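You operate a simulated robot arm through the tools that you are given. There is no shell and no other tool.

You are at the controls of a simulated two-armed robot. One attempt, no reset.

JOB
Unpin the clamped block, wipe the oil off its top and repin it.
Fine: pins wait in the grey rack; white rag, back where it lay; blue pin in hole D, black pin in hole R; the block stays clamped; leave the silver pin and the other blocks. What is to be rubbed or washed off counts as gone when no trace of it is left.

Only the result counts: the job must be done as asked and must still hold three seconds after the hand-in. Knocking over, shifting, dropping, spilling or breaking anything else fails it.

ROBOT AND FRAMES
Two 7-joint arms with fingered hands on one trunk that stands fixed in place. Base frame: the origin is at the foot of the trunk, x ahead of it, y to its left, z up. Readings come in cm, rad, newtons and seconds.
The left shoulder is at [11.8, 18.5, 104.4], the right one opposite. With the tool pointing down near the work surface each hand reaches from about 10 to 64 cm from the base axis, measured 20 degrees to its own side. Payload 4 kg a hand.
Tool frame (each hand has its own): the origin (TCP) lies between the finger pads and is the grasp point; the fingertips stand 2.6 cm ahead of it; z points along the fingers, y is the line along which they close. The gripper opens to 13.2 cm; its body begins 7.3 cm behind the TCP. The gripper is a hand of 3 fingers: y runs from the thumb to the fingers, the wrist lies at [0, 0, -22.4] in the tool frame, and closing takes about 1.5 s.
Orientation is told as [roll, pitch, yaw] about the base's x, y, z axes, in that order, counted from this pose: with the fingers straight down and closing along the base's y, the tool's x points along the base's -x, its y along +y and its z along -z.

CONTROLS
- The arms move only by the tool apply_moves. It takes "left_motion", "right_motion" or both (then of equal length, played together; a hand with none holds still); each is text: rows parted by semicolons, each of 6 numbers parted by spaces: the shift along the tool's x, y, z in units of 50 mm (1.0 is 50 mm), then the turn, a rotation vector about the tool's x, y, z in units of 5 degrees (1.0 is 5 degrees). In form: x y z wx wy wz; .... A call has 1 to 20 rows; each row shifts and turns the commanded pose from where the row before left it, along the tool's axes as they then stand. "left_grip" and "right_grip" are, for a hand that has rows, the finger opening in mm, from 0 to 132, set as the call begins (left out, the last holds). A call with a number of a shift or a turn outside -1 to 1 is refused whole. Each row takes 0.2 s and may step no farther than 5 cm and 0.15 rad from the row before; otherwise, or with a gripper value out of range, the whole call is refused. Where a pose cannot be reached the arm comes as near as it can. A force on the tool above 40 N (or 10 N above the force at the start of the call, whichever is more), or a blocked arm, ends the call early, and 0.2 s more pass. Each finger travels about 7.2 cm/s and halts on what it meets, pressing with about 31 N; the grip force reading is that of the motor and also rises with nothing between the fingers. The clock runs only during rows and for 0.2 s after the last one: add rows that do not move to give the fingers time. The reply holds the time, the measured pose of the TCP, the force on the tool along the base axes, the opening and the grip force, in the units named above and with some noise, with the torque about the TCP (base axes, N m) and any sound that the robot's microphone picked up.
- Cameras (640 x 400 px; columns grow to the right, rows downward): "scene" is now at [25.89, 7.53, 128.16]; the picture's right is [0.65, -0.73, -0.22], its down [-0.50, -0.19, -0.84] and it looks along [0.57, 0.66, -0.49] (base axes); focal length 240 px, centre (320, 200). "left" rides on the left gripper at [-6.2, 0.3, -9.2] in its tool frame; the picture's right is [-0.05, -1.00, 0.00], its down [0.83, -0.04, -0.56] and it looks along [0.55, -0.03, 0.83] (tool axes); focal length 230 px, centre (320, 200). "right" rides on the right gripper at [6.1, 0.3, -9.2] in its tool frame; the picture's right is [-0.05, 1.00, 0.00], its down [-0.83, -0.04, -0.55] and it looks along [-0.55, -0.03, 0.83] (tool axes); focal length 230 px, centre (320, 200).
- camera(camera): a new picture of that camera. No time passes.
- raise_lower(by): moves the trunk up (or, below 0, down) by that many cm; the arms and the scene camera ride with it, the base frame stays. It gives what a move gives, with no picture.
- move_fingers(finger1, finger2, thumb_bend, hand): sets how far each is bent, from 0 (flat) to 1 (curled in); at 0.3 the hand is open as for a grip, at 0.7 the pads meet at the TCP. One left out holds its place. A second passes; each finger stops where it meets its share of the squeeze, and holds until it gets a number again. A gripper value or a shape takes the hand back. It gives what a move gives, with no picture; readings hold the bend of each and the force on the fingers (four entries, about 0 where the hand has none), thumb and palm.
- set_grasp(shape, hand): the hand has 3 fingers and takes this shape, open, in about a second: jaw (thumb against the fingers, like two jaws); tri (thumb and two fingers); tip (a fingertip pinch); poke (one finger out to press); point (the index stretched); flat (the hand flat); cup (the hand cupped); fist (a fist). The gripper value then closes the fingers along that shape, each until it touches; the sizes above hold for jaw. It gives what a move gives, with no picture.
- turn_head(pan, tilt): turns the head with the scene camera to pan (to the left, within 1.501 rad either way) and tilt (down, from -0.506 to 1.204), counted from straight ahead of the robot (the tilt from the chest, where the trunk bows). It gives what a move gives.
- pixel_to_xyz(camera, pixels): for up to 12 pixels [column, row] of the newest picture of that camera ("zoom" is the newest enlarged one), the place [x, y, z] in the base frame of the surface seen there, good to about 0.2 cm, but the place of the scene camera against the robot may be out by one fixed shift of up to 2.5 cm in any direction. No time passes.
- inspect(camera, box): a new picture of the part [left, top, right, bottom] of that camera's present view, enlarged. No time passes.
- finish_job(): hands the job in; it is judged then, once.

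Unless the task says otherwise, let go and move clear before handing in.

The tools are called after "Call:" as name(argument=value, ...) on one line, values as JSON. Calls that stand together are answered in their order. apply_moves: Moves the arms, as the interface text tells. Its arguments: {"type":"object","properties":{"left_motion":{"type":"string"},"left_grip":{"type":"number"},"right_motion":{"type":"string"},"right_grip":{"type":"number"}},"required":[]} The other tools are called the same way: raise_lower (by) moves the trunk up or down; set_grasp (shape, hand) gives the hand a shape; move_fingers (finger1, finger2, thumb_bend, hand) moves the fingers one by one; turn_head (pan, tilt) turns the head that bears the scene camera; camera (camera) takes a picture; pixel_to_xyz (camera, pixels) gives the place of the surface under pixels of a picture; inspect (camera, box) takes an enlarged picture of a part of a camera's view; finish_job () hands the job in.

At the start:

```text
clock: 0.0
left_position: [33.69, 49.49, 116.68]
left_ee_rot: [-0.001, 0.002, 0.0]
left_force: [-0.3, 0.3, -0.1]
left_moment: [0.01, -0.01, 0.02]
left_grip_width: 13.19
left_gripper_force: 0.1
left_shape: jaw
left_bend: [0.3, 0.3, 0.3]
left_finger forces: [0.0, 0.1, 0.1, 0.0, 0.1, 0.0]
right_position: [47.93, 9.28, 112.77]
right_ee_rot: [-0.001, 0.001, 0.0]
right_force: [-0.1, 0.8, 0.5]
right_moment: [0.0, 0.0, 0.02]
right_grip_width: 13.19
right_gripper_force: 0.1
right_shape: jaw
right_bend: [0.3, 0.3, 0.3]
right_finger forces: [0.0, 0.0, 0.1, 0.1, 0.0, 0.0]
trunk travel left (down, up): [-10.0, 36.2]
head pan, tilt (commanded): [0.754, 0.276]
```

scene: 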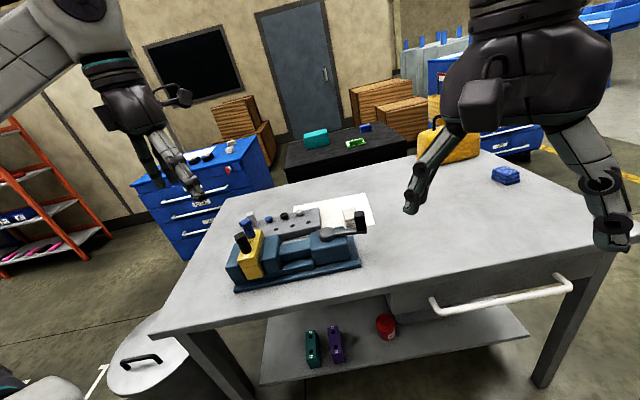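
right: 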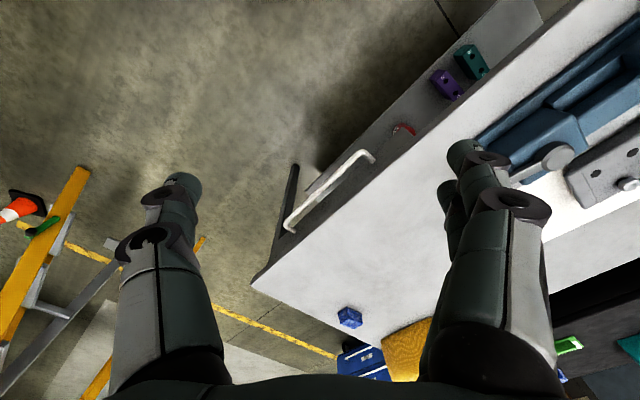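
left: 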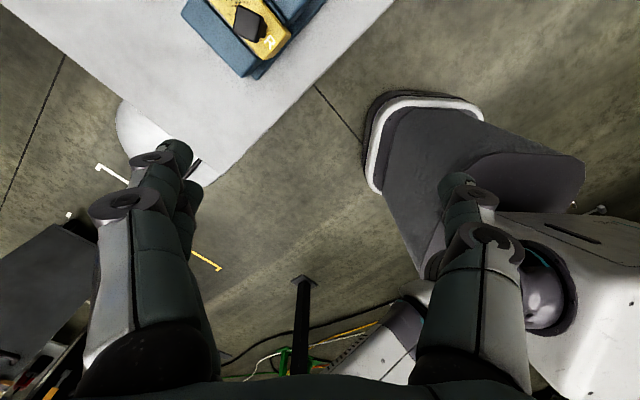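

The scene picture shows a vise with a yellow block around pixel (250,255), a grey rack near (285,222) and a white rag near (340,208). I'll zoom in on these before moving anything.

Call:
inspect(camera="scene", box=[210, 180, 390, 300])

Call:
pixel_to_xyz(camera="scene", pixels=[[242, 238], [253, 225], [250, 265], [246, 220], [269, 222], [284, 216], [340, 208], [360, 220], [300, 218], [235, 290], [360, 265], [450, 250]])

```text
3.33 times, centred on (300, 240) of scene
```

zoom: 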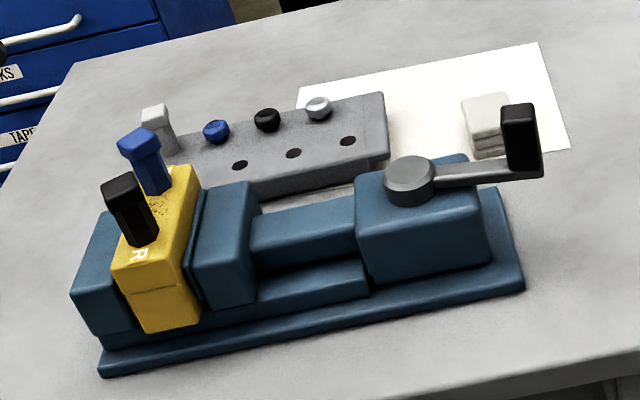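

```text
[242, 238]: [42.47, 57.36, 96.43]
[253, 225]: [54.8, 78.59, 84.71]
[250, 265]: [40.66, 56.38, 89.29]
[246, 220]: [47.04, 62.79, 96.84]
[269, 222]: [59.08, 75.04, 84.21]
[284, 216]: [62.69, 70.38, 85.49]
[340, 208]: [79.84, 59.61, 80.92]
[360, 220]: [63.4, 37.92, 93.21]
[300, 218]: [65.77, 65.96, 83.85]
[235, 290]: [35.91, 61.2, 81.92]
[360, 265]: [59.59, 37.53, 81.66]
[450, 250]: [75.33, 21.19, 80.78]
```

The zoom shows two pins (black by "R", blue) in the yellow block, heads in the rack and a folded pale thing on a white sheet at about (485,125). I'll read positions off the zoom and look closer.

Call:
pixel_to_xyz(camera="zoom", pixels=[[484, 105], [490, 145], [155, 110], [215, 128], [267, 116], [318, 102], [240, 165], [293, 153], [348, 141], [122, 185], [140, 138], [172, 210]])

Call:
inspect(camera="scene", box=[225, 205, 285, 245])

Call:
inspect(camera="scene", box=[320, 190, 380, 240])

```text
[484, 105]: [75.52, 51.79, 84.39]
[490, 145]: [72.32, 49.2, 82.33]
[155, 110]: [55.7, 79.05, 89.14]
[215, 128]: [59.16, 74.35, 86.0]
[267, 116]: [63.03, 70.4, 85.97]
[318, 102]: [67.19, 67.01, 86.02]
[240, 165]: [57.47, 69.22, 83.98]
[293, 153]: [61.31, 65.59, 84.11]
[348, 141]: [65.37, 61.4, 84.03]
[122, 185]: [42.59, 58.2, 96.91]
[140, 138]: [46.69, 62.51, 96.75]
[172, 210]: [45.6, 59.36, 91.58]
```

```text
10.00 times, centred on (255, 225) of scene
```

zoom: 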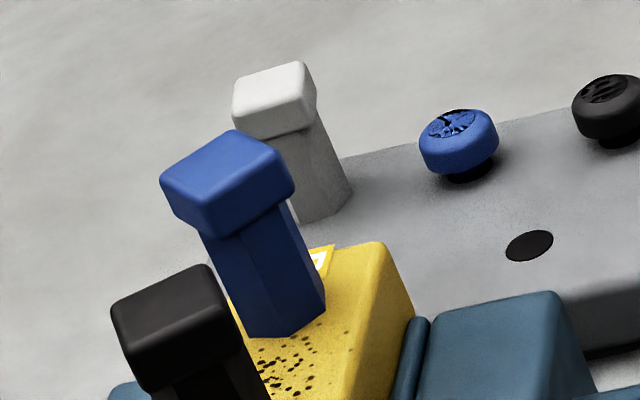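

```text
8.00 times, centred on (350, 215) of scene
```

zoom: 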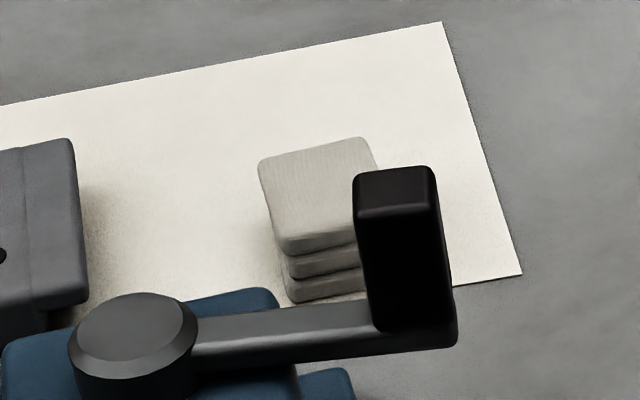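

The scene shows a standing silver pin at the rack's left end, empty rack holes in the front row, and a three-layer folded rag on a white sheet. The vise is turned about 45°, so I'll yaw the left hand 45° and tilt it outward to gain reach and get a view from above.

Call:
apply_moves(left_motion="0 0 0 0 0 -1; 0 0 0 0 0 -1; 0 0 0 0 0 -1; 0 0 0 0 0 -1; 0 0 0 0 0 -1; 0 0 0 0 0 -1; 0 0 0 0 0 -1; 0 0 0 0 0 -1; 0 0 0 0 0 -1; 0 0 0 0 -1 0; 0 0 0 0 -1 0; 0 0 0 0 -1 0; 0 0 0 0 -1 0; 0 0 0 0 -1 0; 0 0 0 0 -1 0; 0 0 0 0 -1 0; 0 0 0 0 -1 0; 0 0 0 0 -1 0")

```text
clock: 3.8
left_position: [33.67, 49.51, 116.82]
left_ee_rot: [0.001, -0.788, 0.784]
left_force: [1.0, 1.0, 0.2]
left_moment: [-0.02, 0.0, 0.01]
left_grip_width: 13.19
left_gripper_force: 0.1
left_shape: jaw
left_bend: [0.3, 0.3, 0.3]
left_finger forces: [0.1, 0.0, 0.0, 0.0, 0.0, 0.0]
right_position: [48.02, 9.22, 112.79]
right_ee_rot: [0.0, 0.001, 0.0]
right_force: [0.7, -0.2, -0.8]
right_moment: [-0.03, -0.01, 0.01]
right_grip_width: 13.19
right_gripper_force: 0.1
right_shape: jaw
right_bend: [0.3, 0.3, 0.3]
right_finger forces: [0.0, 0.0, 0.0, 0.1, 0.0, 0.0]
trunk travel left (down, up): [-10.0, 36.2]
head pan, tilt (commanded): [0.754, 0.276]
```

The yaw and tilt worked (pitch -0.788, yaw 0.784). I'll move 14 cm outward along the 45° diagonal at this height and take pictures.

Call:
apply_moves(left_motion="-0.7 0 0.7 0 0 0; -0.7 0 0.7 0 0 0; -0.6 0 0.6 0 0 0; 0 0 0 0 0 0")

Call:
camera(camera="left")

Call:
camera(camera="scene")

```text
clock: 4.8
left_position: [43.67, 59.68, 116.96]
left_ee_rot: [0.0, -0.785, 0.785]
left_force: [0.7, 0.3, 0.4]
left_moment: [-0.02, -0.03, 0.04]
left_grip_width: 13.24
left_gripper_force: 0.1
left_shape: jaw
left_bend: [0.3, 0.3, 0.3]
left_finger forces: [0.1, 0.0, 0.1, 0.0, 0.0, 0.0]
right_position: [47.89, 9.3, 112.7]
right_ee_rot: [0.0, 0.001, 0.0]
right_force: [-0.3, -0.3, 0.3]
right_moment: [0.03, 0.0, 0.0]
right_grip_width: 13.17
right_gripper_force: 0.1
right_shape: jaw
right_bend: [0.3, 0.3, 0.3]
right_finger forces: [0.0, 0.0, 0.1, 0.0, 0.0, 0.1]
trunk travel left (down, up): [-10.0, 36.2]
head pan, tilt (commanded): [0.754, 0.276]
```

```text
taken
```

left: 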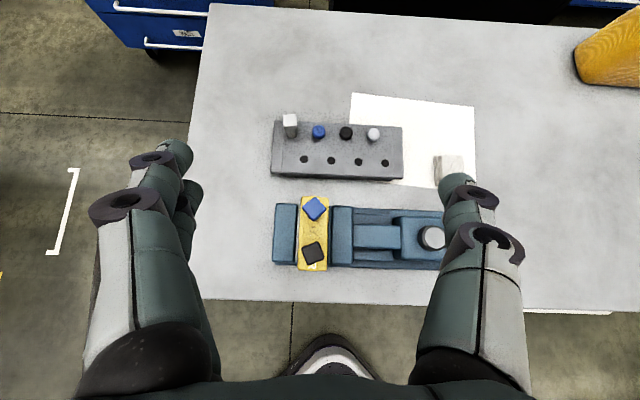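

```text
taken
```

scene: 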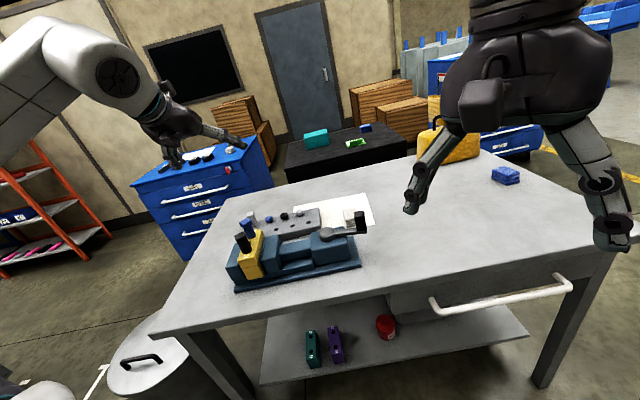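

The left picture now shows the vise, the block's diamond-turned pin heads at (315,208) and (313,253), and the rack with a front row of holes at (303..385,160). I'll enlarge it and read positions.

Call:
inspect(camera="left", box=[265, 95, 405, 185])

Call:
inspect(camera="left", box=[265, 185, 405, 275])

Call:
pixel_to_xyz(camera="left", pixels=[[315, 208], [313, 253], [303, 160], [330, 160], [357, 161], [385, 162], [290, 120], [318, 130], [346, 131], [373, 132], [450, 162], [300, 230]])

```text
4.44 times, centred on (335, 140) of left
```

zoom: 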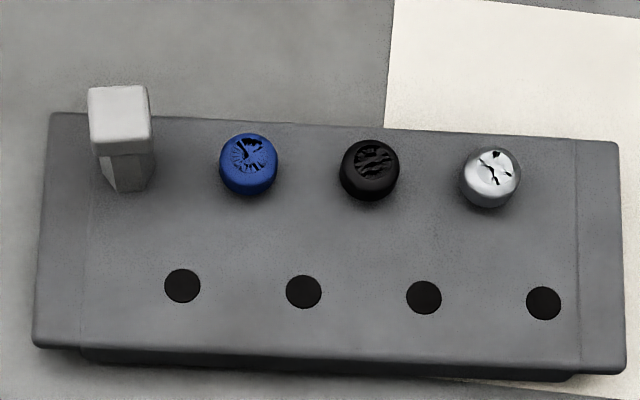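

```text
4.44 times, centred on (335, 230) of left
```

zoom: 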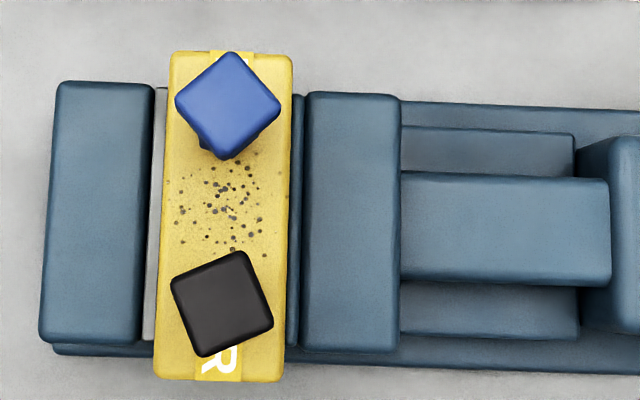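

```text
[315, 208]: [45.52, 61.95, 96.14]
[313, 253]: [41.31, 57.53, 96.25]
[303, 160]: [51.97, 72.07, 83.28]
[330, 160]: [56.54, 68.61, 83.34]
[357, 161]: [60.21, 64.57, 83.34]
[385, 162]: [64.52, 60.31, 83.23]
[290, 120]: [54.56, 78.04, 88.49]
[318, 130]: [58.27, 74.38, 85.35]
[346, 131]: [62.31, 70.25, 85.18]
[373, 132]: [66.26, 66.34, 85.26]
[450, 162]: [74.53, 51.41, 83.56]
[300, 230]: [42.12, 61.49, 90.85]
```

The left picture puts the black head at [41.3, 57.5, 96.2], the blue head at [45.5, 62.0, 96.1] and the block top near z 90.9. The flats of the black pin suggest a hand yaw of about 72°, so I'll turn to that and come down to 9 cm above the black pin.

Call:
apply_moves(left_motion="0 0 0 -0.955 0 -0.955; 0 0 0 -0.955 0 -0.955; 0 0 0 -0.955 0 -0.955; 0 0 0 -0.955 0 -0.955; 0.696 0.105 0.431 0 0 0; 0.696 0.105 0.431 0 0 0; 0.696 0.105 0.431 0 0 0; 0 0 0 0 0 0")

Call:
camera(camera="left")

```text
clock: 6.6
left_position: [41.32, 57.4, 104.91]
left_ee_rot: [-0.001, -0.784, 1.256]
left_force: [0.0, 0.0, -0.9]
left_moment: [-0.02, 0.0, 0.02]
left_grip_width: 13.2
left_gripper_force: 0.0
left_shape: jaw
left_bend: [0.3, 0.3, 0.3]
left_finger forces: [0.1, 0.0, 0.0, 0.0, 0.0, 0.0]
right_position: [47.94, 9.35, 112.75]
right_ee_rot: [0.001, 0.001, -0.001]
right_force: [0.5, -0.5, -0.2]
right_moment: [0.01, -0.01, 0.01]
right_grip_width: 13.17
right_gripper_force: 0.1
right_shape: jaw
right_bend: [0.3, 0.3, 0.3]
right_finger forces: [0.1, 0.0, 0.0, 0.0, 0.0, 0.1]
trunk travel left (down, up): [-10.0, 36.2]
head pan, tilt (commanded): [0.754, 0.276]
```

```text
taken
```

left: 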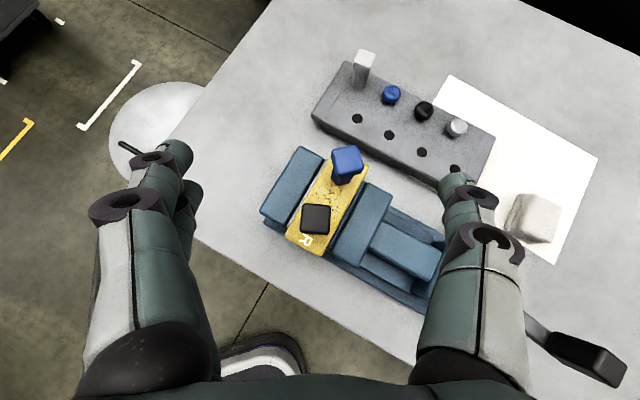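

The black head is now square in the picture at (316,218). I'll read its corners and the heights of the surroundings before closing in.

Call:
inspect(camera="left", box=[255, 135, 415, 265])

Call:
pixel_to_xyz(camera="left", pixels=[[315, 217], [345, 160], [288, 185], [362, 220], [405, 250], [600, 365], [560, 350], [540, 200], [515, 215], [330, 195], [300, 240], [230, 230]])

```text
3.08 times, centred on (335, 200) of left
```

zoom: 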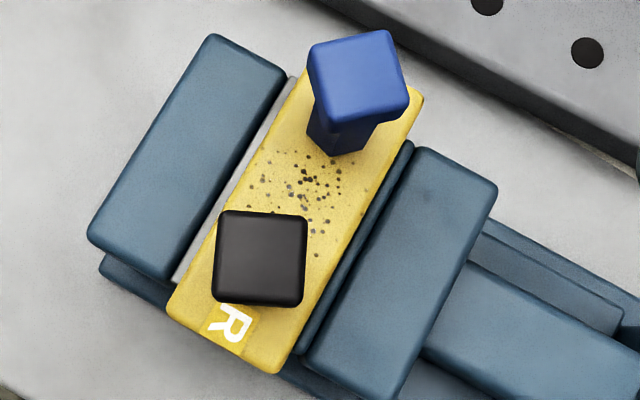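

```text
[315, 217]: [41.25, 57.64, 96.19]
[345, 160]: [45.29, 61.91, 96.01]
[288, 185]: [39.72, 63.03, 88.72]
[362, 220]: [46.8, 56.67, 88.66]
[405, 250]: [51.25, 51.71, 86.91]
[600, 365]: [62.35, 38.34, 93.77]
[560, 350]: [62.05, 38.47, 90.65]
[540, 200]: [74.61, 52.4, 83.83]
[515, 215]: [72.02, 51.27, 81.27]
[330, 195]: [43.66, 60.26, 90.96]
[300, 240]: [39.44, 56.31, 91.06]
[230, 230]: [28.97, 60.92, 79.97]
```

The black head's centre is at about [41.27, 57.5, 96.2] and the vise jaw tops at 88.7 are well below, so there is finger room. I'll descend to TCP z 94.7 with a 70 mm opening and then close.

Call:
apply_moves(left_motion="0.481 0 0.481 0 0 0; 0.481 0 0.481 0 0 0; 0.481 0 0.481 0 0 0; 0 0 0 0 0 0", left_grip=70)

Call:
camera(camera="left")

```text
clock: 7.6
left_position: [41.22, 57.3, 94.74]
left_ee_rot: [0.001, -0.786, 1.258]
left_force: [0.2, 0.1, 0.1]
left_moment: [-0.03, 0.0, -0.01]
left_grip_width: 7.06
left_gripper_force: 0.1
left_shape: jaw
left_bend: [0.72, 0.72, 0.7]
left_finger forces: [0.1, 0.0, 0.1, 0.0, 0.0, 0.0]
right_position: [47.97, 9.28, 112.6]
right_ee_rot: [0.001, 0.0, 0.0]
right_force: [-0.1, -0.2, -0.9]
right_moment: [0.01, -0.03, 0.0]
right_grip_width: 13.17
right_gripper_force: 0.0
right_shape: jaw
right_bend: [0.3, 0.3, 0.3]
right_finger forces: [0.1, 0.1, 0.0, 0.1, 0.1, 0.1]
trunk travel left (down, up): [-10.0, 36.2]
head pan, tilt (commanded): [0.754, 0.276]
```

```text
taken
```

left: 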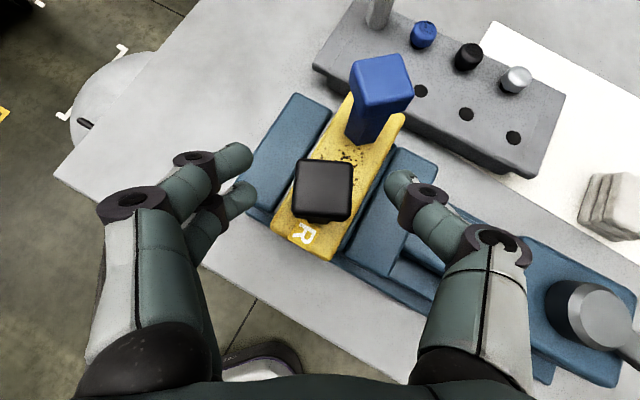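

The black head at (323,188) sits between the two left fingers and the right thumb. I'll close the hand on it without moving the arm.

Call:
apply_moves(left_motion="0 0 0 0 0 0; 0 0 0 0 0 0; 0 0 0 0 0 0; 0 0 0 0 0 0; 0 0 0 0 0 0; 0 0 0 0 0 0; 0 0 0 0 0 0", left_grip=0)

Call:
camera(camera="left")

```text
clock: 9.2
left_position: [41.18, 57.44, 94.8]
left_ee_rot: [-0.001, -0.785, 1.256]
left_force: [-1.1, 2.1, -0.3]
left_moment: [0.03, 0.17, 0.03]
left_grip_width: 0.85
left_gripper_force: 30.7
left_shape: jaw
left_bend: [0.73, 0.73, 0.73]
left_finger forces: [9.6, 15.8, 0.1, 0.0, 23.2, 0.0]
right_position: [48.04, 9.33, 112.77]
right_ee_rot: [0.0, 0.001, -0.002]
right_force: [0.3, 0.2, -0.4]
right_moment: [0.02, 0.0, 0.0]
right_grip_width: 13.19
right_gripper_force: 0.0
right_shape: jaw
right_bend: [0.3, 0.3, 0.3]
right_finger forces: [0.0, 0.0, 0.0, 0.1, 0.0, 0.0]
trunk travel left (down, up): [-10.0, 36.2]
head pan, tilt (commanded): [0.754, 0.276]
```

```text
taken
```

left: 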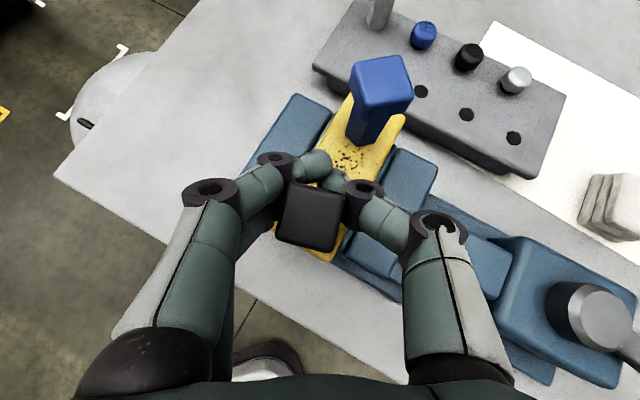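

After closing, the head slid in the picture from (323,188) to (310,217), so the pin may have been pushed toward the palm. I'll zoom in before lifting.

Call:
inspect(camera="left", box=[230, 130, 390, 280])

Call:
inspect(camera="scene", box=[200, 190, 320, 290])

Call:
pixel_to_xyz(camera="left", pixels=[[310, 217], [290, 190], [335, 240], [293, 235], [330, 205]])

```text
2.67 times, centred on (310, 205) of left
```

zoom: 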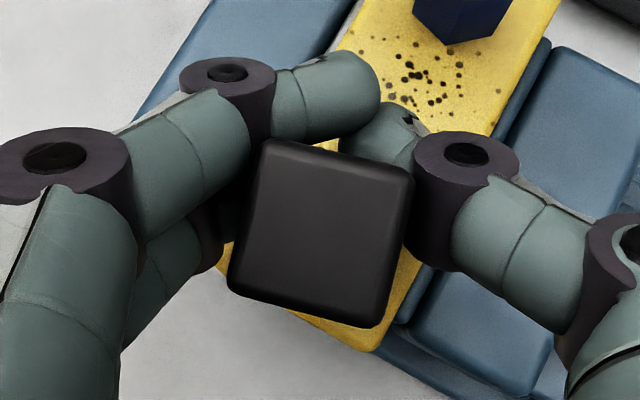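

```text
4.00 times, centred on (260, 240) of scene
```

zoom: 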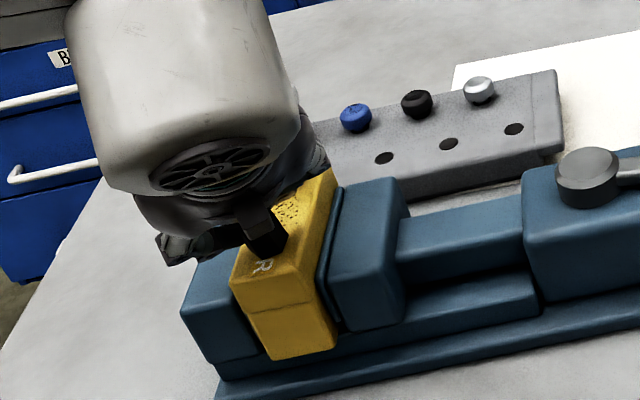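

```text
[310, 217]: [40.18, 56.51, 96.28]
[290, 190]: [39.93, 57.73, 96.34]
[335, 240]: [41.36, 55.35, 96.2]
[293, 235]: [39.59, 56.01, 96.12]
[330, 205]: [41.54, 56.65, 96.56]
```

The head's centre has moved about 1.2 cm toward the robot while the peg is still in its hole, so the pin is leaning. I'll open again and see how it stands.

Call:
apply_moves(left_motion="0 0 0 0 0 0; 0 0 0 0 0 0; 0 0 0 0 0 0; 0 0 0 0 0 0; 0 0 0 0 0 0", left_grip=60)

Call:
inspect(camera="left", box=[230, 130, 390, 280])

Call:
pixel_to_xyz(camera="left", pixels=[[323, 188], [303, 165], [345, 212], [300, 210], [347, 168]])

```text
clock: 10.4
left_position: [41.11, 57.31, 94.58]
left_ee_rot: [0.0, -0.785, 1.257]
left_force: [-0.5, -0.7, 0.2]
left_moment: [-0.02, -0.04, 0.01]
left_grip_width: 5.93
left_gripper_force: 0.0
left_shape: jaw
left_bend: [0.73, 0.73, 0.7]
left_finger forces: [0.0, 0.0, 0.0, 0.0, 0.0, 0.0]
right_position: [47.98, 9.26, 112.77]
right_ee_rot: [0.0, 0.001, 0.0]
right_force: [0.4, 0.5, 0.7]
right_moment: [-0.04, -0.06, -0.02]
right_grip_width: 13.2
right_gripper_force: 0.1
right_shape: jaw
right_bend: [0.3, 0.3, 0.3]
right_finger forces: [0.0, 0.0, 0.0, 0.0, 0.0, 0.0]
trunk travel left (down, up): [-10.0, 36.2]
head pan, tilt (commanded): [0.754, 0.276]
```

```text
2.67 times, centred on (310, 205) of left
```

zoom: 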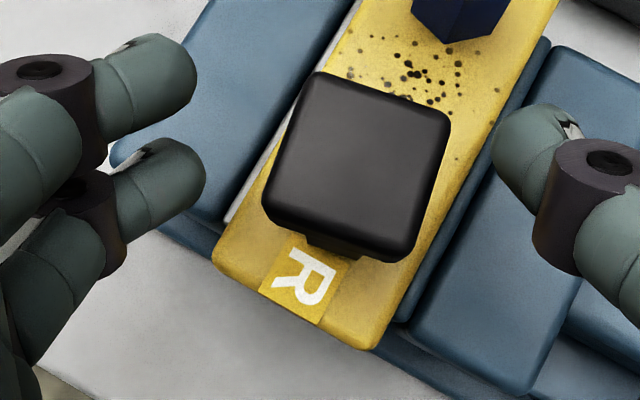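

```text
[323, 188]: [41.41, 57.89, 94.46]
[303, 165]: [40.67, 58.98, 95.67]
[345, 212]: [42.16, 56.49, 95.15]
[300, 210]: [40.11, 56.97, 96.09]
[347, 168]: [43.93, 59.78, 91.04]
```

With the fingers open the pin stands upright again, turned about 15°. In the jaw shape the two fingers straddle the pin diagonally at this tilt, so I'll lift clear and try the "tip" shape.

Call:
apply_moves(left_motion="-0.471 0 -0.471 0 0 0; -0.471 0 -0.471 0 0 0; -0.471 0 -0.471 0 0 0; 0 0 0 0 0 0", left_grip=80)

Call:
set_grasp(hand="left", shape="tip")

Call:
camera(camera="left")

Call:
apply_moves(left_motion="0 0 0 0 0 0; 0 0 0 0 0 0; 0 0 0 0 0 0; 0 0 0 0 0 0; 0 0 0 0 0 0; 0 0 0 0 0 0; 0 0 0 0 0 0", left_grip=0)

Call:
camera(camera="left")

```text
clock: 11.4
left_position: [41.36, 57.4, 104.65]
left_ee_rot: [0.001, -0.786, 1.255]
left_force: [-0.8, 0.2, -0.8]
left_moment: [0.01, 0.0, -0.01]
left_grip_width: 7.97
left_gripper_force: 0.1
left_shape: jaw
left_bend: [0.71, 0.71, 0.71]
left_finger forces: [0.1, 0.1, 0.0, 0.0, 0.0, 0.0]
right_position: [48.1, 9.26, 112.72]
right_ee_rot: [0.001, 0.001, -0.001]
right_force: [-0.3, -0.2, -1.0]
right_moment: [0.0, 0.0, 0.0]
right_grip_width: 13.18
right_gripper_force: 0.0
right_shape: jaw
right_bend: [0.3, 0.3, 0.3]
right_finger forces: [0.1, 0.0, 0.0, 0.1, 0.0, 0.0]
trunk travel left (down, up): [-10.0, 36.2]
head pan, tilt (commanded): [0.754, 0.276]
```

```text
clock: 12.3
left_position: [41.44, 57.39, 104.58]
left_ee_rot: [-0.001, -0.785, 1.258]
left_force: [0.1, -0.5, -0.2]
left_moment: [0.0, 0.02, 0.02]
left_grip_width: 13.23
left_gripper_force: 0.1
left_shape: tip
left_bend: [0.3, 0.3, 0.3]
left_finger forces: [0.1, 0.0, 0.0, 0.0, 0.0, 0.0]
right_position: [47.95, 9.31, 112.67]
right_ee_rot: [0.0, -0.001, 0.001]
right_force: [-0.6, 0.9, -0.3]
right_moment: [0.0, 0.0, 0.01]
right_grip_width: 13.19
right_gripper_force: 0.1
right_shape: jaw
right_bend: [0.3, 0.3, 0.3]
right_finger forces: [0.0, 0.1, 0.0, 0.0, 0.0, 0.0]
trunk travel left (down, up): [-10.0, 36.2]
head pan, tilt (commanded): [0.754, 0.276]
```

```text
taken
```

left: 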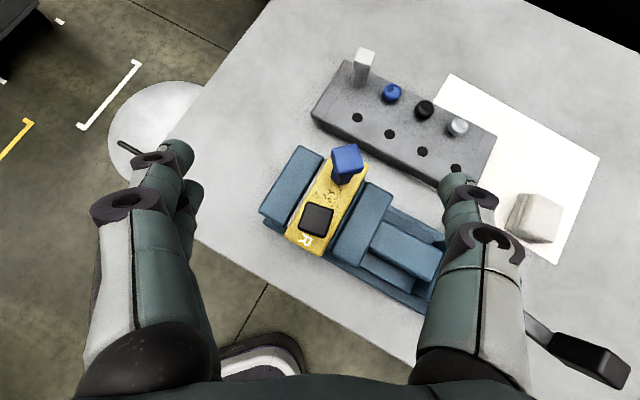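

```text
clock: 13.9
left_position: [41.39, 57.45, 104.64]
left_ee_rot: [0.001, -0.786, 1.257]
left_force: [0.7, 0.3, -0.2]
left_moment: [0.03, 0.01, -0.01]
left_grip_width: 0.02
left_gripper_force: 30.6
left_shape: tip
left_bend: [0.67, 0.67, 0.74]
left_finger forces: [0.0, 0.0, 0.1, 0.1, 0.0, 0.1]
right_position: [48.1, 9.25, 112.7]
right_ee_rot: [0.0, 0.0, 0.001]
right_force: [-0.8, -0.1, -0.1]
right_moment: [0.0, 0.02, -0.02]
right_grip_width: 13.19
right_gripper_force: 0.1
right_shape: jaw
right_bend: [0.3, 0.3, 0.3]
right_finger forces: [0.1, 0.0, 0.1, 0.0, 0.0, 0.0]
trunk travel left (down, up): [-10.0, 36.2]
head pan, tilt (commanded): [0.754, 0.276]
```

```text
taken
```

left: 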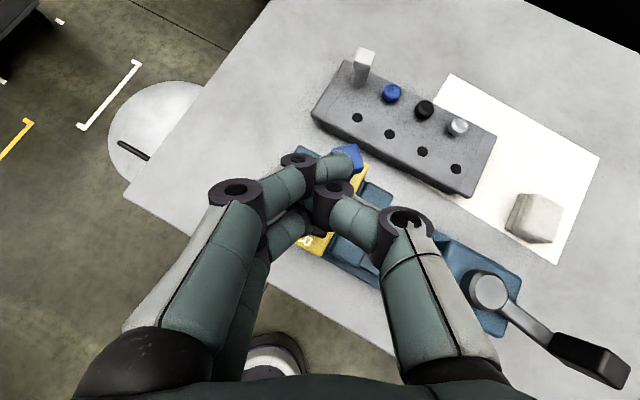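

Closed in "tip" the thumb passes between the two fingers near (340,170), so both finger shapes straddle by about 1.8 cm along tool x. A more horizontal tool would stack the fingers along the pin, so I'll look at the hand's thickness and the vise's heights to check clearance.

Call:
inspect(camera="scene", box=[150, 100, 390, 250])

Call:
inspect(camera="left", box=[240, 140, 520, 340])

Call:
pixel_to_xyz(camera="left", pixels=[[490, 290], [515, 300], [450, 250], [440, 320], [605, 375], [570, 350], [357, 118], [390, 134], [422, 151], [456, 168], [345, 62], [340, 165]])

```text
2.67 times, centred on (270, 175) of scene
```

zoom: 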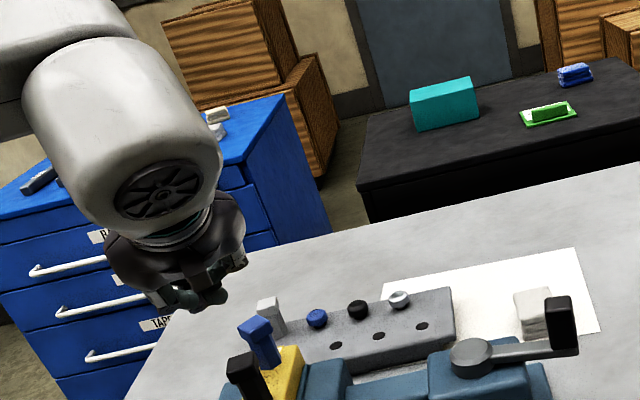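

```text
2.00 times, centred on (380, 240) of left
```

zoom: 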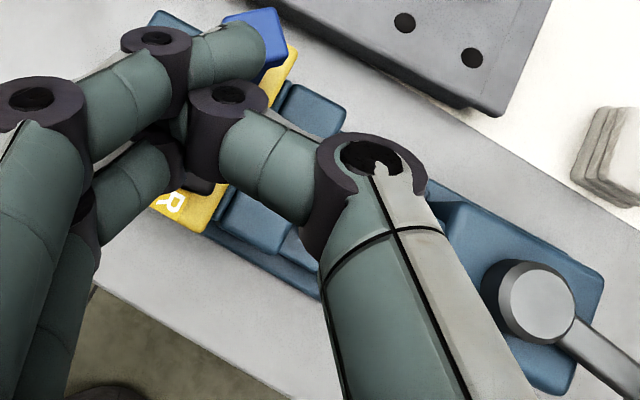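

```text
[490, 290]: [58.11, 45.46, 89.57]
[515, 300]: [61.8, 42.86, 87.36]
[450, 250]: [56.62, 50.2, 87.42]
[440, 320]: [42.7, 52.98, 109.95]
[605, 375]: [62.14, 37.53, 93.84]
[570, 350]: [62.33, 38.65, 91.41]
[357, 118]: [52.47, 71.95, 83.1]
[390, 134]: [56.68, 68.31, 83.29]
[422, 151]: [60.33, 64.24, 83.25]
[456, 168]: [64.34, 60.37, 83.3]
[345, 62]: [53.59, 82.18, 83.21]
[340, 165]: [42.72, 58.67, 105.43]
```

Surface readings put the closed finger pads about 1.3–1.4 cm ahead of the TCP and ±1.3 cm along tool x, so the pin should sit about 1.4 cm ahead of the TCP. I'll go back to the jaw shape, open, and look at the black head's present angle.

Call:
set_grasp(hand="left", shape="jaw")

Call:
inspect(camera="left", box=[255, 135, 415, 265])

Call:
pixel_to_xyz(camera="left", pixels=[[318, 219], [316, 220], [320, 217], [347, 160]])

```text
clock: 14.8
left_position: [41.33, 57.32, 104.61]
left_ee_rot: [0.0, -0.788, 1.258]
left_force: [0.2, -0.5, -0.2]
left_moment: [-0.03, 0.01, -0.01]
left_grip_width: 13.18
left_gripper_force: 0.0
left_shape: jaw
left_bend: [0.3, 0.3, 0.3]
left_finger forces: [0.1, 0.1, 0.0, 0.0, 0.0, 0.0]
right_position: [47.93, 9.35, 112.72]
right_ee_rot: [0.001, -0.001, 0.0]
right_force: [-0.5, -0.7, 0.3]
right_moment: [-0.01, -0.02, 0.01]
right_grip_width: 13.2
right_gripper_force: 0.0
right_shape: jaw
right_bend: [0.3, 0.3, 0.3]
right_finger forces: [0.1, 0.1, 0.0, 0.0, 0.0, 0.0]
trunk travel left (down, up): [-10.0, 36.2]
head pan, tilt (commanded): [0.754, 0.276]
```

```text
3.08 times, centred on (335, 200) of left
```

zoom: 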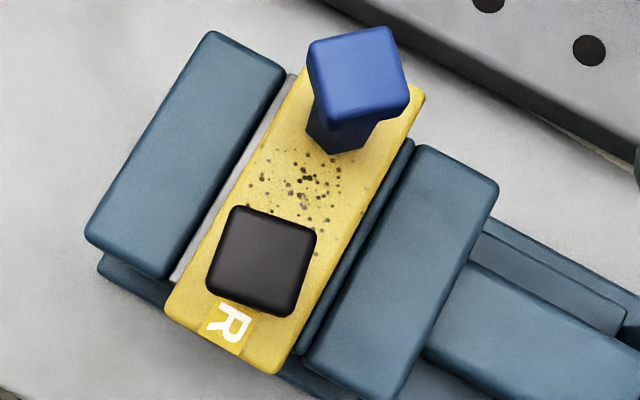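

```text
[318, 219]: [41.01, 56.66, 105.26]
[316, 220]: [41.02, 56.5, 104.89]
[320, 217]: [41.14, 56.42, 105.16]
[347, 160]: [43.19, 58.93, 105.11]
```

The black head is now turned about 15° clockwise from the hand (zoom corners (232,206), (317,234), (293,317), (207,288)), so hand yaw 56.6° fits it. I'll read its centre from this zoom.

Call:
pixel_to_xyz(camera="zoom", pixels=[[262, 262], [240, 215], [308, 238], [290, 308], [215, 285], [358, 75], [230, 325], [200, 290], [410, 105], [275, 365], [305, 180]])

```text
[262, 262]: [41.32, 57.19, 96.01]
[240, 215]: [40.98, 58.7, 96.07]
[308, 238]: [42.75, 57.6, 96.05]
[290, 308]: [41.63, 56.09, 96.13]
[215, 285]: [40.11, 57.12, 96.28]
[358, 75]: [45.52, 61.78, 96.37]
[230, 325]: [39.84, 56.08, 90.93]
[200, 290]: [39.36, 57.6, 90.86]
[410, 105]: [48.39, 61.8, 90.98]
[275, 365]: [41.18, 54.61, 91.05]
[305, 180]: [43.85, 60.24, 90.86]
```

The head's centre is about [41.35, 57.35, 96.1]. I'll turn to yaw 56.6° with 50° tilt, hovering so that the pin lies 1.4 cm ahead of the TCP, and check the alignment.

Call:
apply_moves(left_motion="0 0 0 0.726 0 0.726; 0 0 0 0.726 0 0.726; 0 0 0 0.726 0 0.726; 0 0 0 0 -1 0; 0.076 0 -0.215 0 0 0; 0.205 0 0.172 0 0 0; 0 0 0 0 0 0", left_grip=60)

Call:
camera(camera="left")

Call:
inspect(camera="left", box=[240, 130, 400, 260])

```text
clock: 16.4
left_position: [40.61, 56.66, 103.46]
left_ee_rot: [0.001, -0.872, 0.988]
left_force: [-0.6, 0.6, -1.1]
left_moment: [0.0, 0.04, -0.01]
left_grip_width: 6.06
left_gripper_force: 0.1
left_shape: jaw
left_bend: [0.73, 0.73, 0.7]
left_finger forces: [0.0, 0.0, 0.1, 0.0, 0.1, 0.0]
right_position: [48.02, 9.33, 112.76]
right_ee_rot: [0.0, -0.001, 0.001]
right_force: [-0.3, 0.0, 0.3]
right_moment: [0.03, -0.01, 0.01]
right_grip_width: 13.19
right_gripper_force: 0.1
right_shape: jaw
right_bend: [0.3, 0.3, 0.3]
right_finger forces: [0.1, 0.1, 0.0, 0.0, 0.0, 0.0]
trunk travel left (down, up): [-10.0, 36.2]
head pan, tilt (commanded): [0.754, 0.276]
```

```text
taken
```

left: 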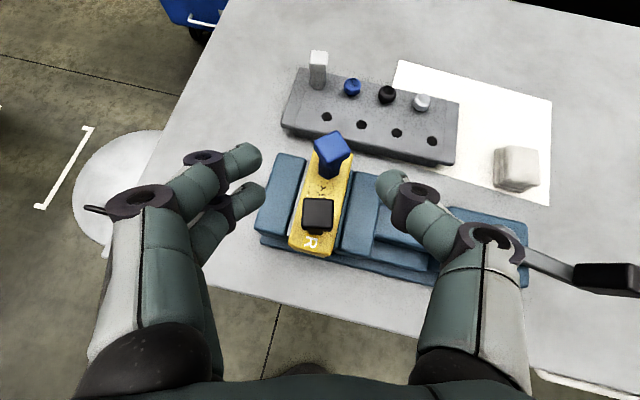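

```text
3.08 times, centred on (320, 195) of left
```

zoom: 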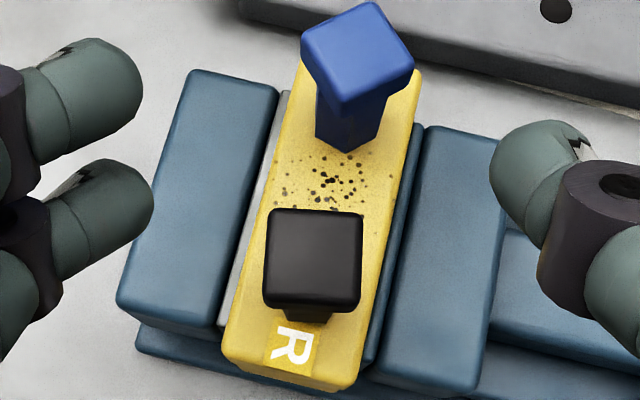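

The head is aligned (top edge (268,210) to (362,213)) and centred between the fingers. I'll descend to TCP z 95.0 and then close.

Call:
apply_moves(left_motion="0.432 0 0.363 0 0 0; 0.432 0 0.363 0 0 0; 0.432 0 0.363 0 0 0; 0 0 0 0 0 0")

Call:
inspect(camera="left", box=[220, 110, 420, 270])

```text
clock: 17.4
left_position: [40.63, 56.58, 94.99]
left_ee_rot: [0.001, -0.871, 0.987]
left_force: [0.5, -0.3, -0.4]
left_moment: [0.02, -0.01, 0.02]
left_grip_width: 6.05
left_gripper_force: 0.0
left_shape: jaw
left_bend: [0.73, 0.73, 0.7]
left_finger forces: [0.0, 0.0, 0.1, 0.1, 0.0, 0.1]
right_position: [47.9, 9.24, 112.8]
right_ee_rot: [0.0, -0.001, -0.002]
right_force: [-0.2, -0.1, -0.3]
right_moment: [-0.03, 0.01, -0.04]
right_grip_width: 13.19
right_gripper_force: 0.0
right_shape: jaw
right_bend: [0.3, 0.3, 0.3]
right_finger forces: [0.1, 0.0, 0.1, 0.0, 0.0, 0.0]
trunk travel left (down, up): [-10.0, 36.2]
head pan, tilt (commanded): [0.754, 0.276]
```

```text
2.50 times, centred on (320, 190) of left
```

zoom: 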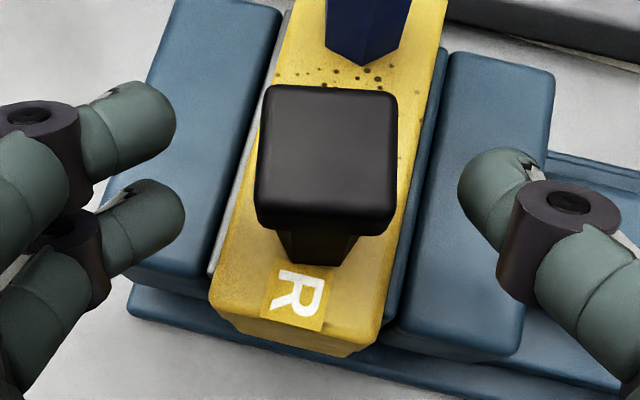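

The head lies between the upper finger (row 125), lower finger (row 215) and thumb (row 195) in the zoom. I'll close the hand now.

Call:
apply_moves(left_motion="0 0 0 0 0 0; 0 0 0 0 0 0; 0 0 0 0 0 0; 0 0 0 0 0 0; 0 0 0 0 0 0; 0 0 0 0 0 0; 0 0 0 0 0 0", left_grip=0)

Call:
inspect(camera="left", box=[220, 110, 420, 270])

```text
clock: 19.0
left_position: [40.63, 56.59, 94.91]
left_ee_rot: [0.0, -0.872, 0.989]
left_force: [-0.6, 0.3, -0.9]
left_moment: [0.01, -0.04, -0.04]
left_grip_width: 1.73
left_gripper_force: 31.1
left_shape: jaw
left_bend: [0.73, 0.72, 0.7]
left_finger forces: [13.9, 13.8, 0.0, 0.0, 27.7, 0.0]
right_position: [47.93, 9.18, 112.76]
right_ee_rot: [0.0, 0.0, 0.001]
right_force: [-0.2, 0.8, -0.3]
right_moment: [-0.04, -0.04, -0.03]
right_grip_width: 13.2
right_gripper_force: 0.0
right_shape: jaw
right_bend: [0.3, 0.3, 0.3]
right_finger forces: [0.0, 0.0, 0.0, 0.0, 0.1, 0.1]
trunk travel left (down, up): [-10.0, 36.2]
head pan, tilt (commanded): [0.754, 0.276]
```

```text
2.50 times, centred on (320, 190) of left
```

zoom: 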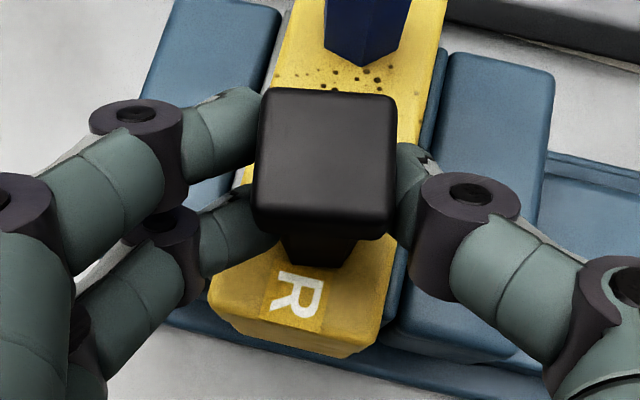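

The grip is even now (13.9 + 13.8 N against 27.7 N) and the pin stayed upright. I'll lift it straight up 10 cm.

Call:
apply_moves(left_motion="-0.153 0 -0.129 0 0 0; -0.23 0 -0.193 0 0 0; -0.383 0 -0.322 0 0 0; -0.383 0 -0.322 0 0 0; -0.383 0 -0.322 0 0 0; 0 0 0 0 0 0")

Call:
camera(camera="left")

Call:
inspect(camera="scene", box=[180, 160, 320, 270])

```text
clock: 20.4
left_position: [40.81, 56.31, 105.09]
left_ee_rot: [0.004, -0.872, 0.988]
left_force: [-0.8, -0.6, -0.1]
left_moment: [0.01, 0.02, -0.04]
left_grip_width: 1.72
left_gripper_force: 30.6
left_shape: jaw
left_bend: [0.73, 0.72, 0.7]
left_finger forces: [14.0, 14.0, 0.0, 0.0, 28.0, 0.0]
right_position: [47.97, 9.35, 112.66]
right_ee_rot: [0.001, 0.002, -0.001]
right_force: [0.7, 0.0, -0.1]
right_moment: [0.0, 0.0, -0.01]
right_grip_width: 13.2
right_gripper_force: 0.1
right_shape: jaw
right_bend: [0.3, 0.3, 0.3]
right_finger forces: [0.1, 0.0, 0.0, 0.1, 0.1, 0.0]
trunk travel left (down, up): [-10.0, 36.2]
head pan, tilt (commanded): [0.754, 0.276]
```

```text
taken
```

left: 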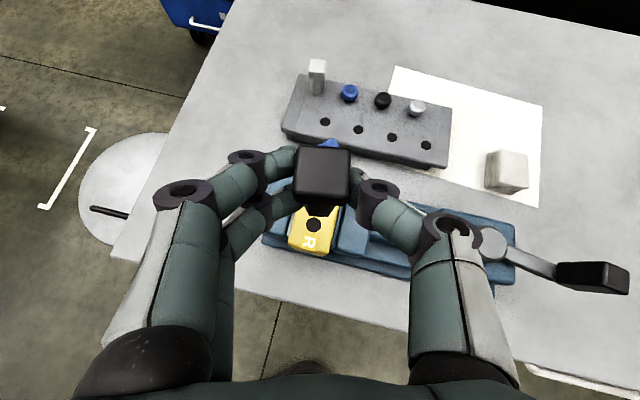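

```text
3.64 times, centred on (250, 215) of scene
```

zoom: 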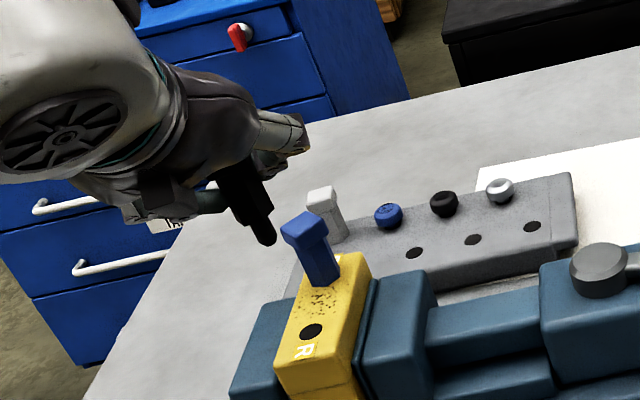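

The pin is out with a short rounded peg, and the R hole shows at about (313,225) in the left picture. I'll record that hole's position and then carry the black pin to above the rack's fourth front hole near [64.4, 60.3, 83.3].

Call:
pixel_to_xyz(camera="left", pixels=[[313, 225], [308, 242], [324, 122], [359, 130], [392, 137], [425, 145], [322, 150], [322, 190], [300, 205], [325, 205]])

Call:
inspect(camera="left", box=[270, 190, 370, 260])

Call:
apply_moves(left_motion="-0.153 0 -0.129 0 0 0; -0.153 0 -0.129 0 0 0; 0 0 0 0.889 0 0.746; 0 0 0 0.889 0 0.746; -0.395 -0.463 0.47 0 0 0; -0.395 -0.463 0.47 0 0 0; -0.395 -0.463 0.47 0 0 0; -0.395 -0.463 0.47 0 0 0; -0.395 -0.463 0.47 0 0 0; -0.395 -0.463 0.47 0 0 0; 0 0 0 0 0 0; 0 0 0 0 0 0")

Call:
camera(camera="left")

Call:
camera(camera="scene")

```text
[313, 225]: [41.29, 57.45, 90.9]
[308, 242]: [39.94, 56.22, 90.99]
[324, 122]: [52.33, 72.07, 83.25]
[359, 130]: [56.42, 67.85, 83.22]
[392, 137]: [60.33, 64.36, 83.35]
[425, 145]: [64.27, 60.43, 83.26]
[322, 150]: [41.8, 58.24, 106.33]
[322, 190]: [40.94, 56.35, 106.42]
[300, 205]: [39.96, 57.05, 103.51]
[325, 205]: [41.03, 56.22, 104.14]
```

```text
5.71 times, centred on (320, 225) of left
```

zoom: 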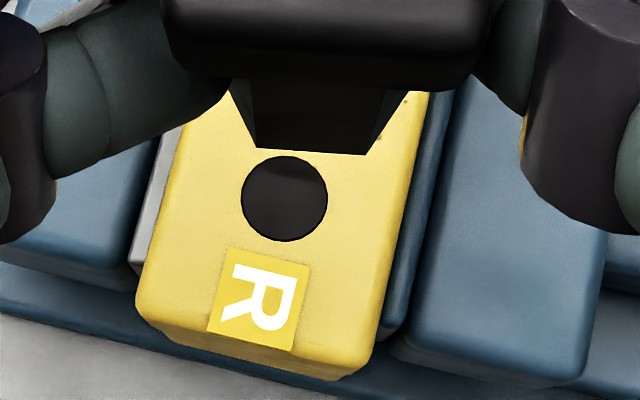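

```text
clock: 23.0
left_position: [63.58, 59.57, 107.07]
left_ee_rot: [0.001, -0.873, 0.787]
left_force: [-0.1, 0.2, -0.2]
left_moment: [-0.02, 0.06, -0.02]
left_grip_width: 1.7
left_gripper_force: 31.1
left_shape: jaw
left_bend: [0.73, 0.72, 0.7]
left_finger forces: [13.9, 14.0, 0.0, 0.1, 27.9, 0.1]
right_position: [48.1, 9.31, 112.68]
right_ee_rot: [-0.001, 0.001, -0.001]
right_force: [-0.1, 0.4, -0.2]
right_moment: [0.0, 0.0, -0.02]
right_grip_width: 13.2
right_gripper_force: 0.1
right_shape: jaw
right_bend: [0.3, 0.3, 0.3]
right_finger forces: [0.0, 0.0, 0.0, 0.0, 0.0, 0.1]
trunk travel left (down, up): [-10.0, 36.2]
head pan, tilt (commanded): [0.754, 0.276]
```

```text
taken
```

left: 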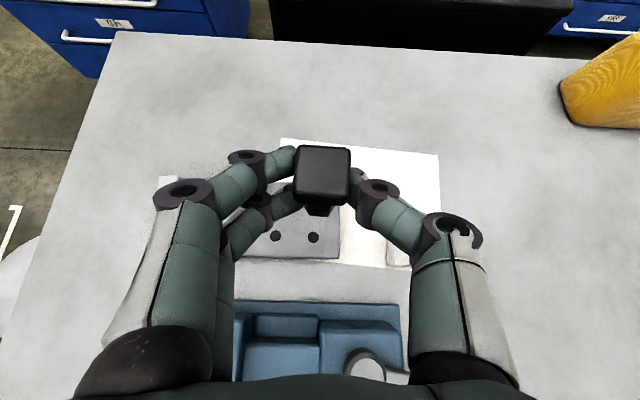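

```text
taken
```

scene: 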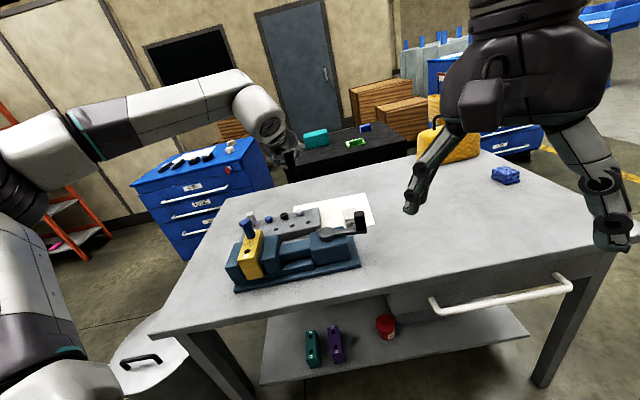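

The hand holds the black pin near [63.6, 59.6, 107.1] and the rack's holes 3 and 4 show at (277,237) and (313,237). I'll measure the head and hole positions precisely before going down.

Call:
inspect(camera="left", box=[250, 130, 390, 270])

Call:
inspect(camera="scene", box=[230, 90, 350, 240])

Call:
pixel_to_xyz(camera="left", pixels=[[277, 237], [313, 237], [300, 155], [346, 155], [300, 190], [346, 190], [323, 172]])

```text
2.86 times, centred on (320, 200) of left
```

zoom: 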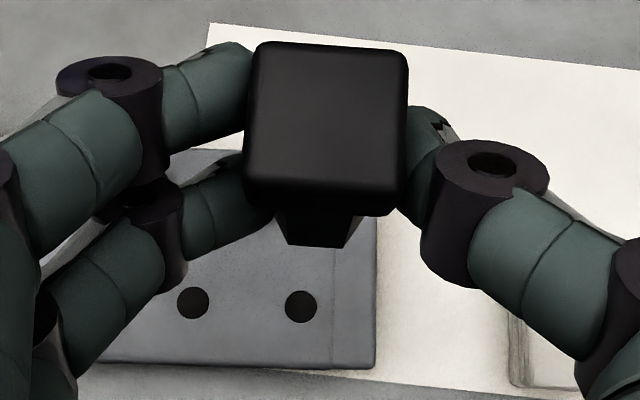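

```text
2.67 times, centred on (290, 165) of scene
```

zoom: 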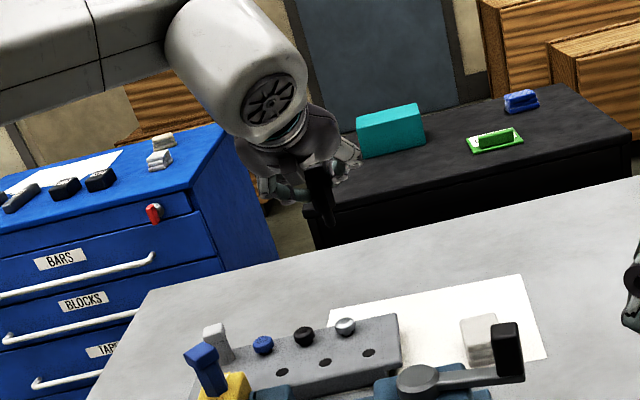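

```text
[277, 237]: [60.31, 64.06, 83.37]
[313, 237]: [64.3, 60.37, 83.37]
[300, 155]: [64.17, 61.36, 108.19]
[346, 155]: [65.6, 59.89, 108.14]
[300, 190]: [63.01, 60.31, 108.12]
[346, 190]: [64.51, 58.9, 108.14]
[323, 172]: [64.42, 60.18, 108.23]
```

The head's top face reads z 108.15 at all four corners, so the pin hangs vertically with its axis near [64.5, 60.3], 0.2 cm off hole 4 at [64.36, 60.37]. I'll correct that and go down 14 cm.

Call:
apply_moves(left_motion="0.536 0.009 0.45 0 0 0; 0.536 0.009 0.45 0 0 0; 0.536 0.009 0.45 0 0 0; 0.536 0.009 0.45 0 0 0; 0 0 0 0 0 0; 0 0 0 0 0 0")

Call:
camera(camera="left")

Call:
inspect(camera="scene", box=[220, 150, 380, 270])

```text
clock: 24.4
left_position: [63.59, 59.81, 93.01]
left_ee_rot: [0.0, -0.873, 0.786]
left_force: [-0.1, -0.6, -1.1]
left_moment: [0.02, 0.04, 0.01]
left_grip_width: 1.7
left_gripper_force: 30.9
left_shape: jaw
left_bend: [0.73, 0.72, 0.7]
left_finger forces: [13.9, 14.0, 0.1, 0.0, 27.9, 0.1]
right_position: [48.02, 9.38, 112.85]
right_ee_rot: [-0.001, 0.003, 0.0]
right_force: [-0.9, 0.4, 0.4]
right_moment: [0.0, 0.0, -0.02]
right_grip_width: 13.18
right_gripper_force: 0.1
right_shape: jaw
right_bend: [0.3, 0.3, 0.3]
right_finger forces: [0.0, 0.0, 0.0, 0.1, 0.0, 0.0]
trunk travel left (down, up): [-10.0, 36.2]
head pan, tilt (commanded): [0.754, 0.276]
```

```text
taken
```

left: 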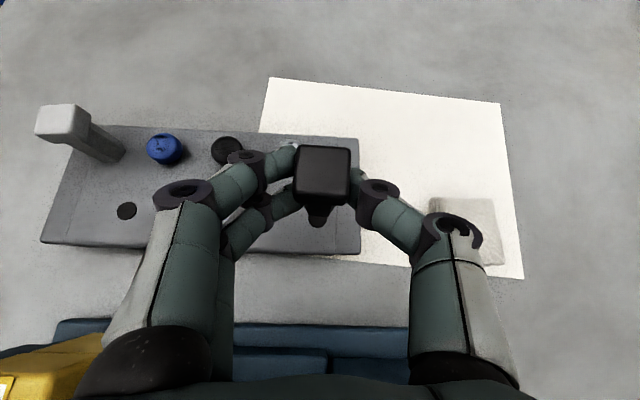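

```text
3.33 times, centred on (300, 210) of scene
```

zoom: 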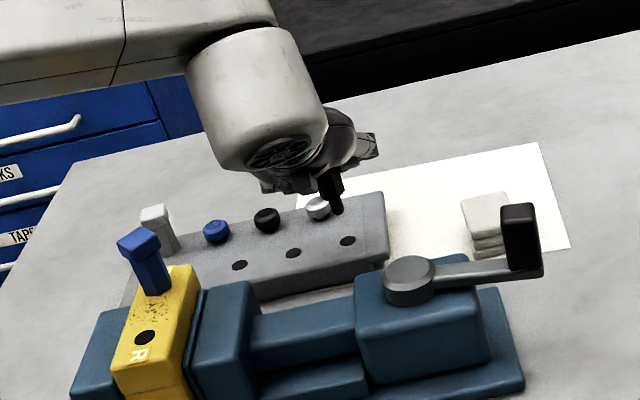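

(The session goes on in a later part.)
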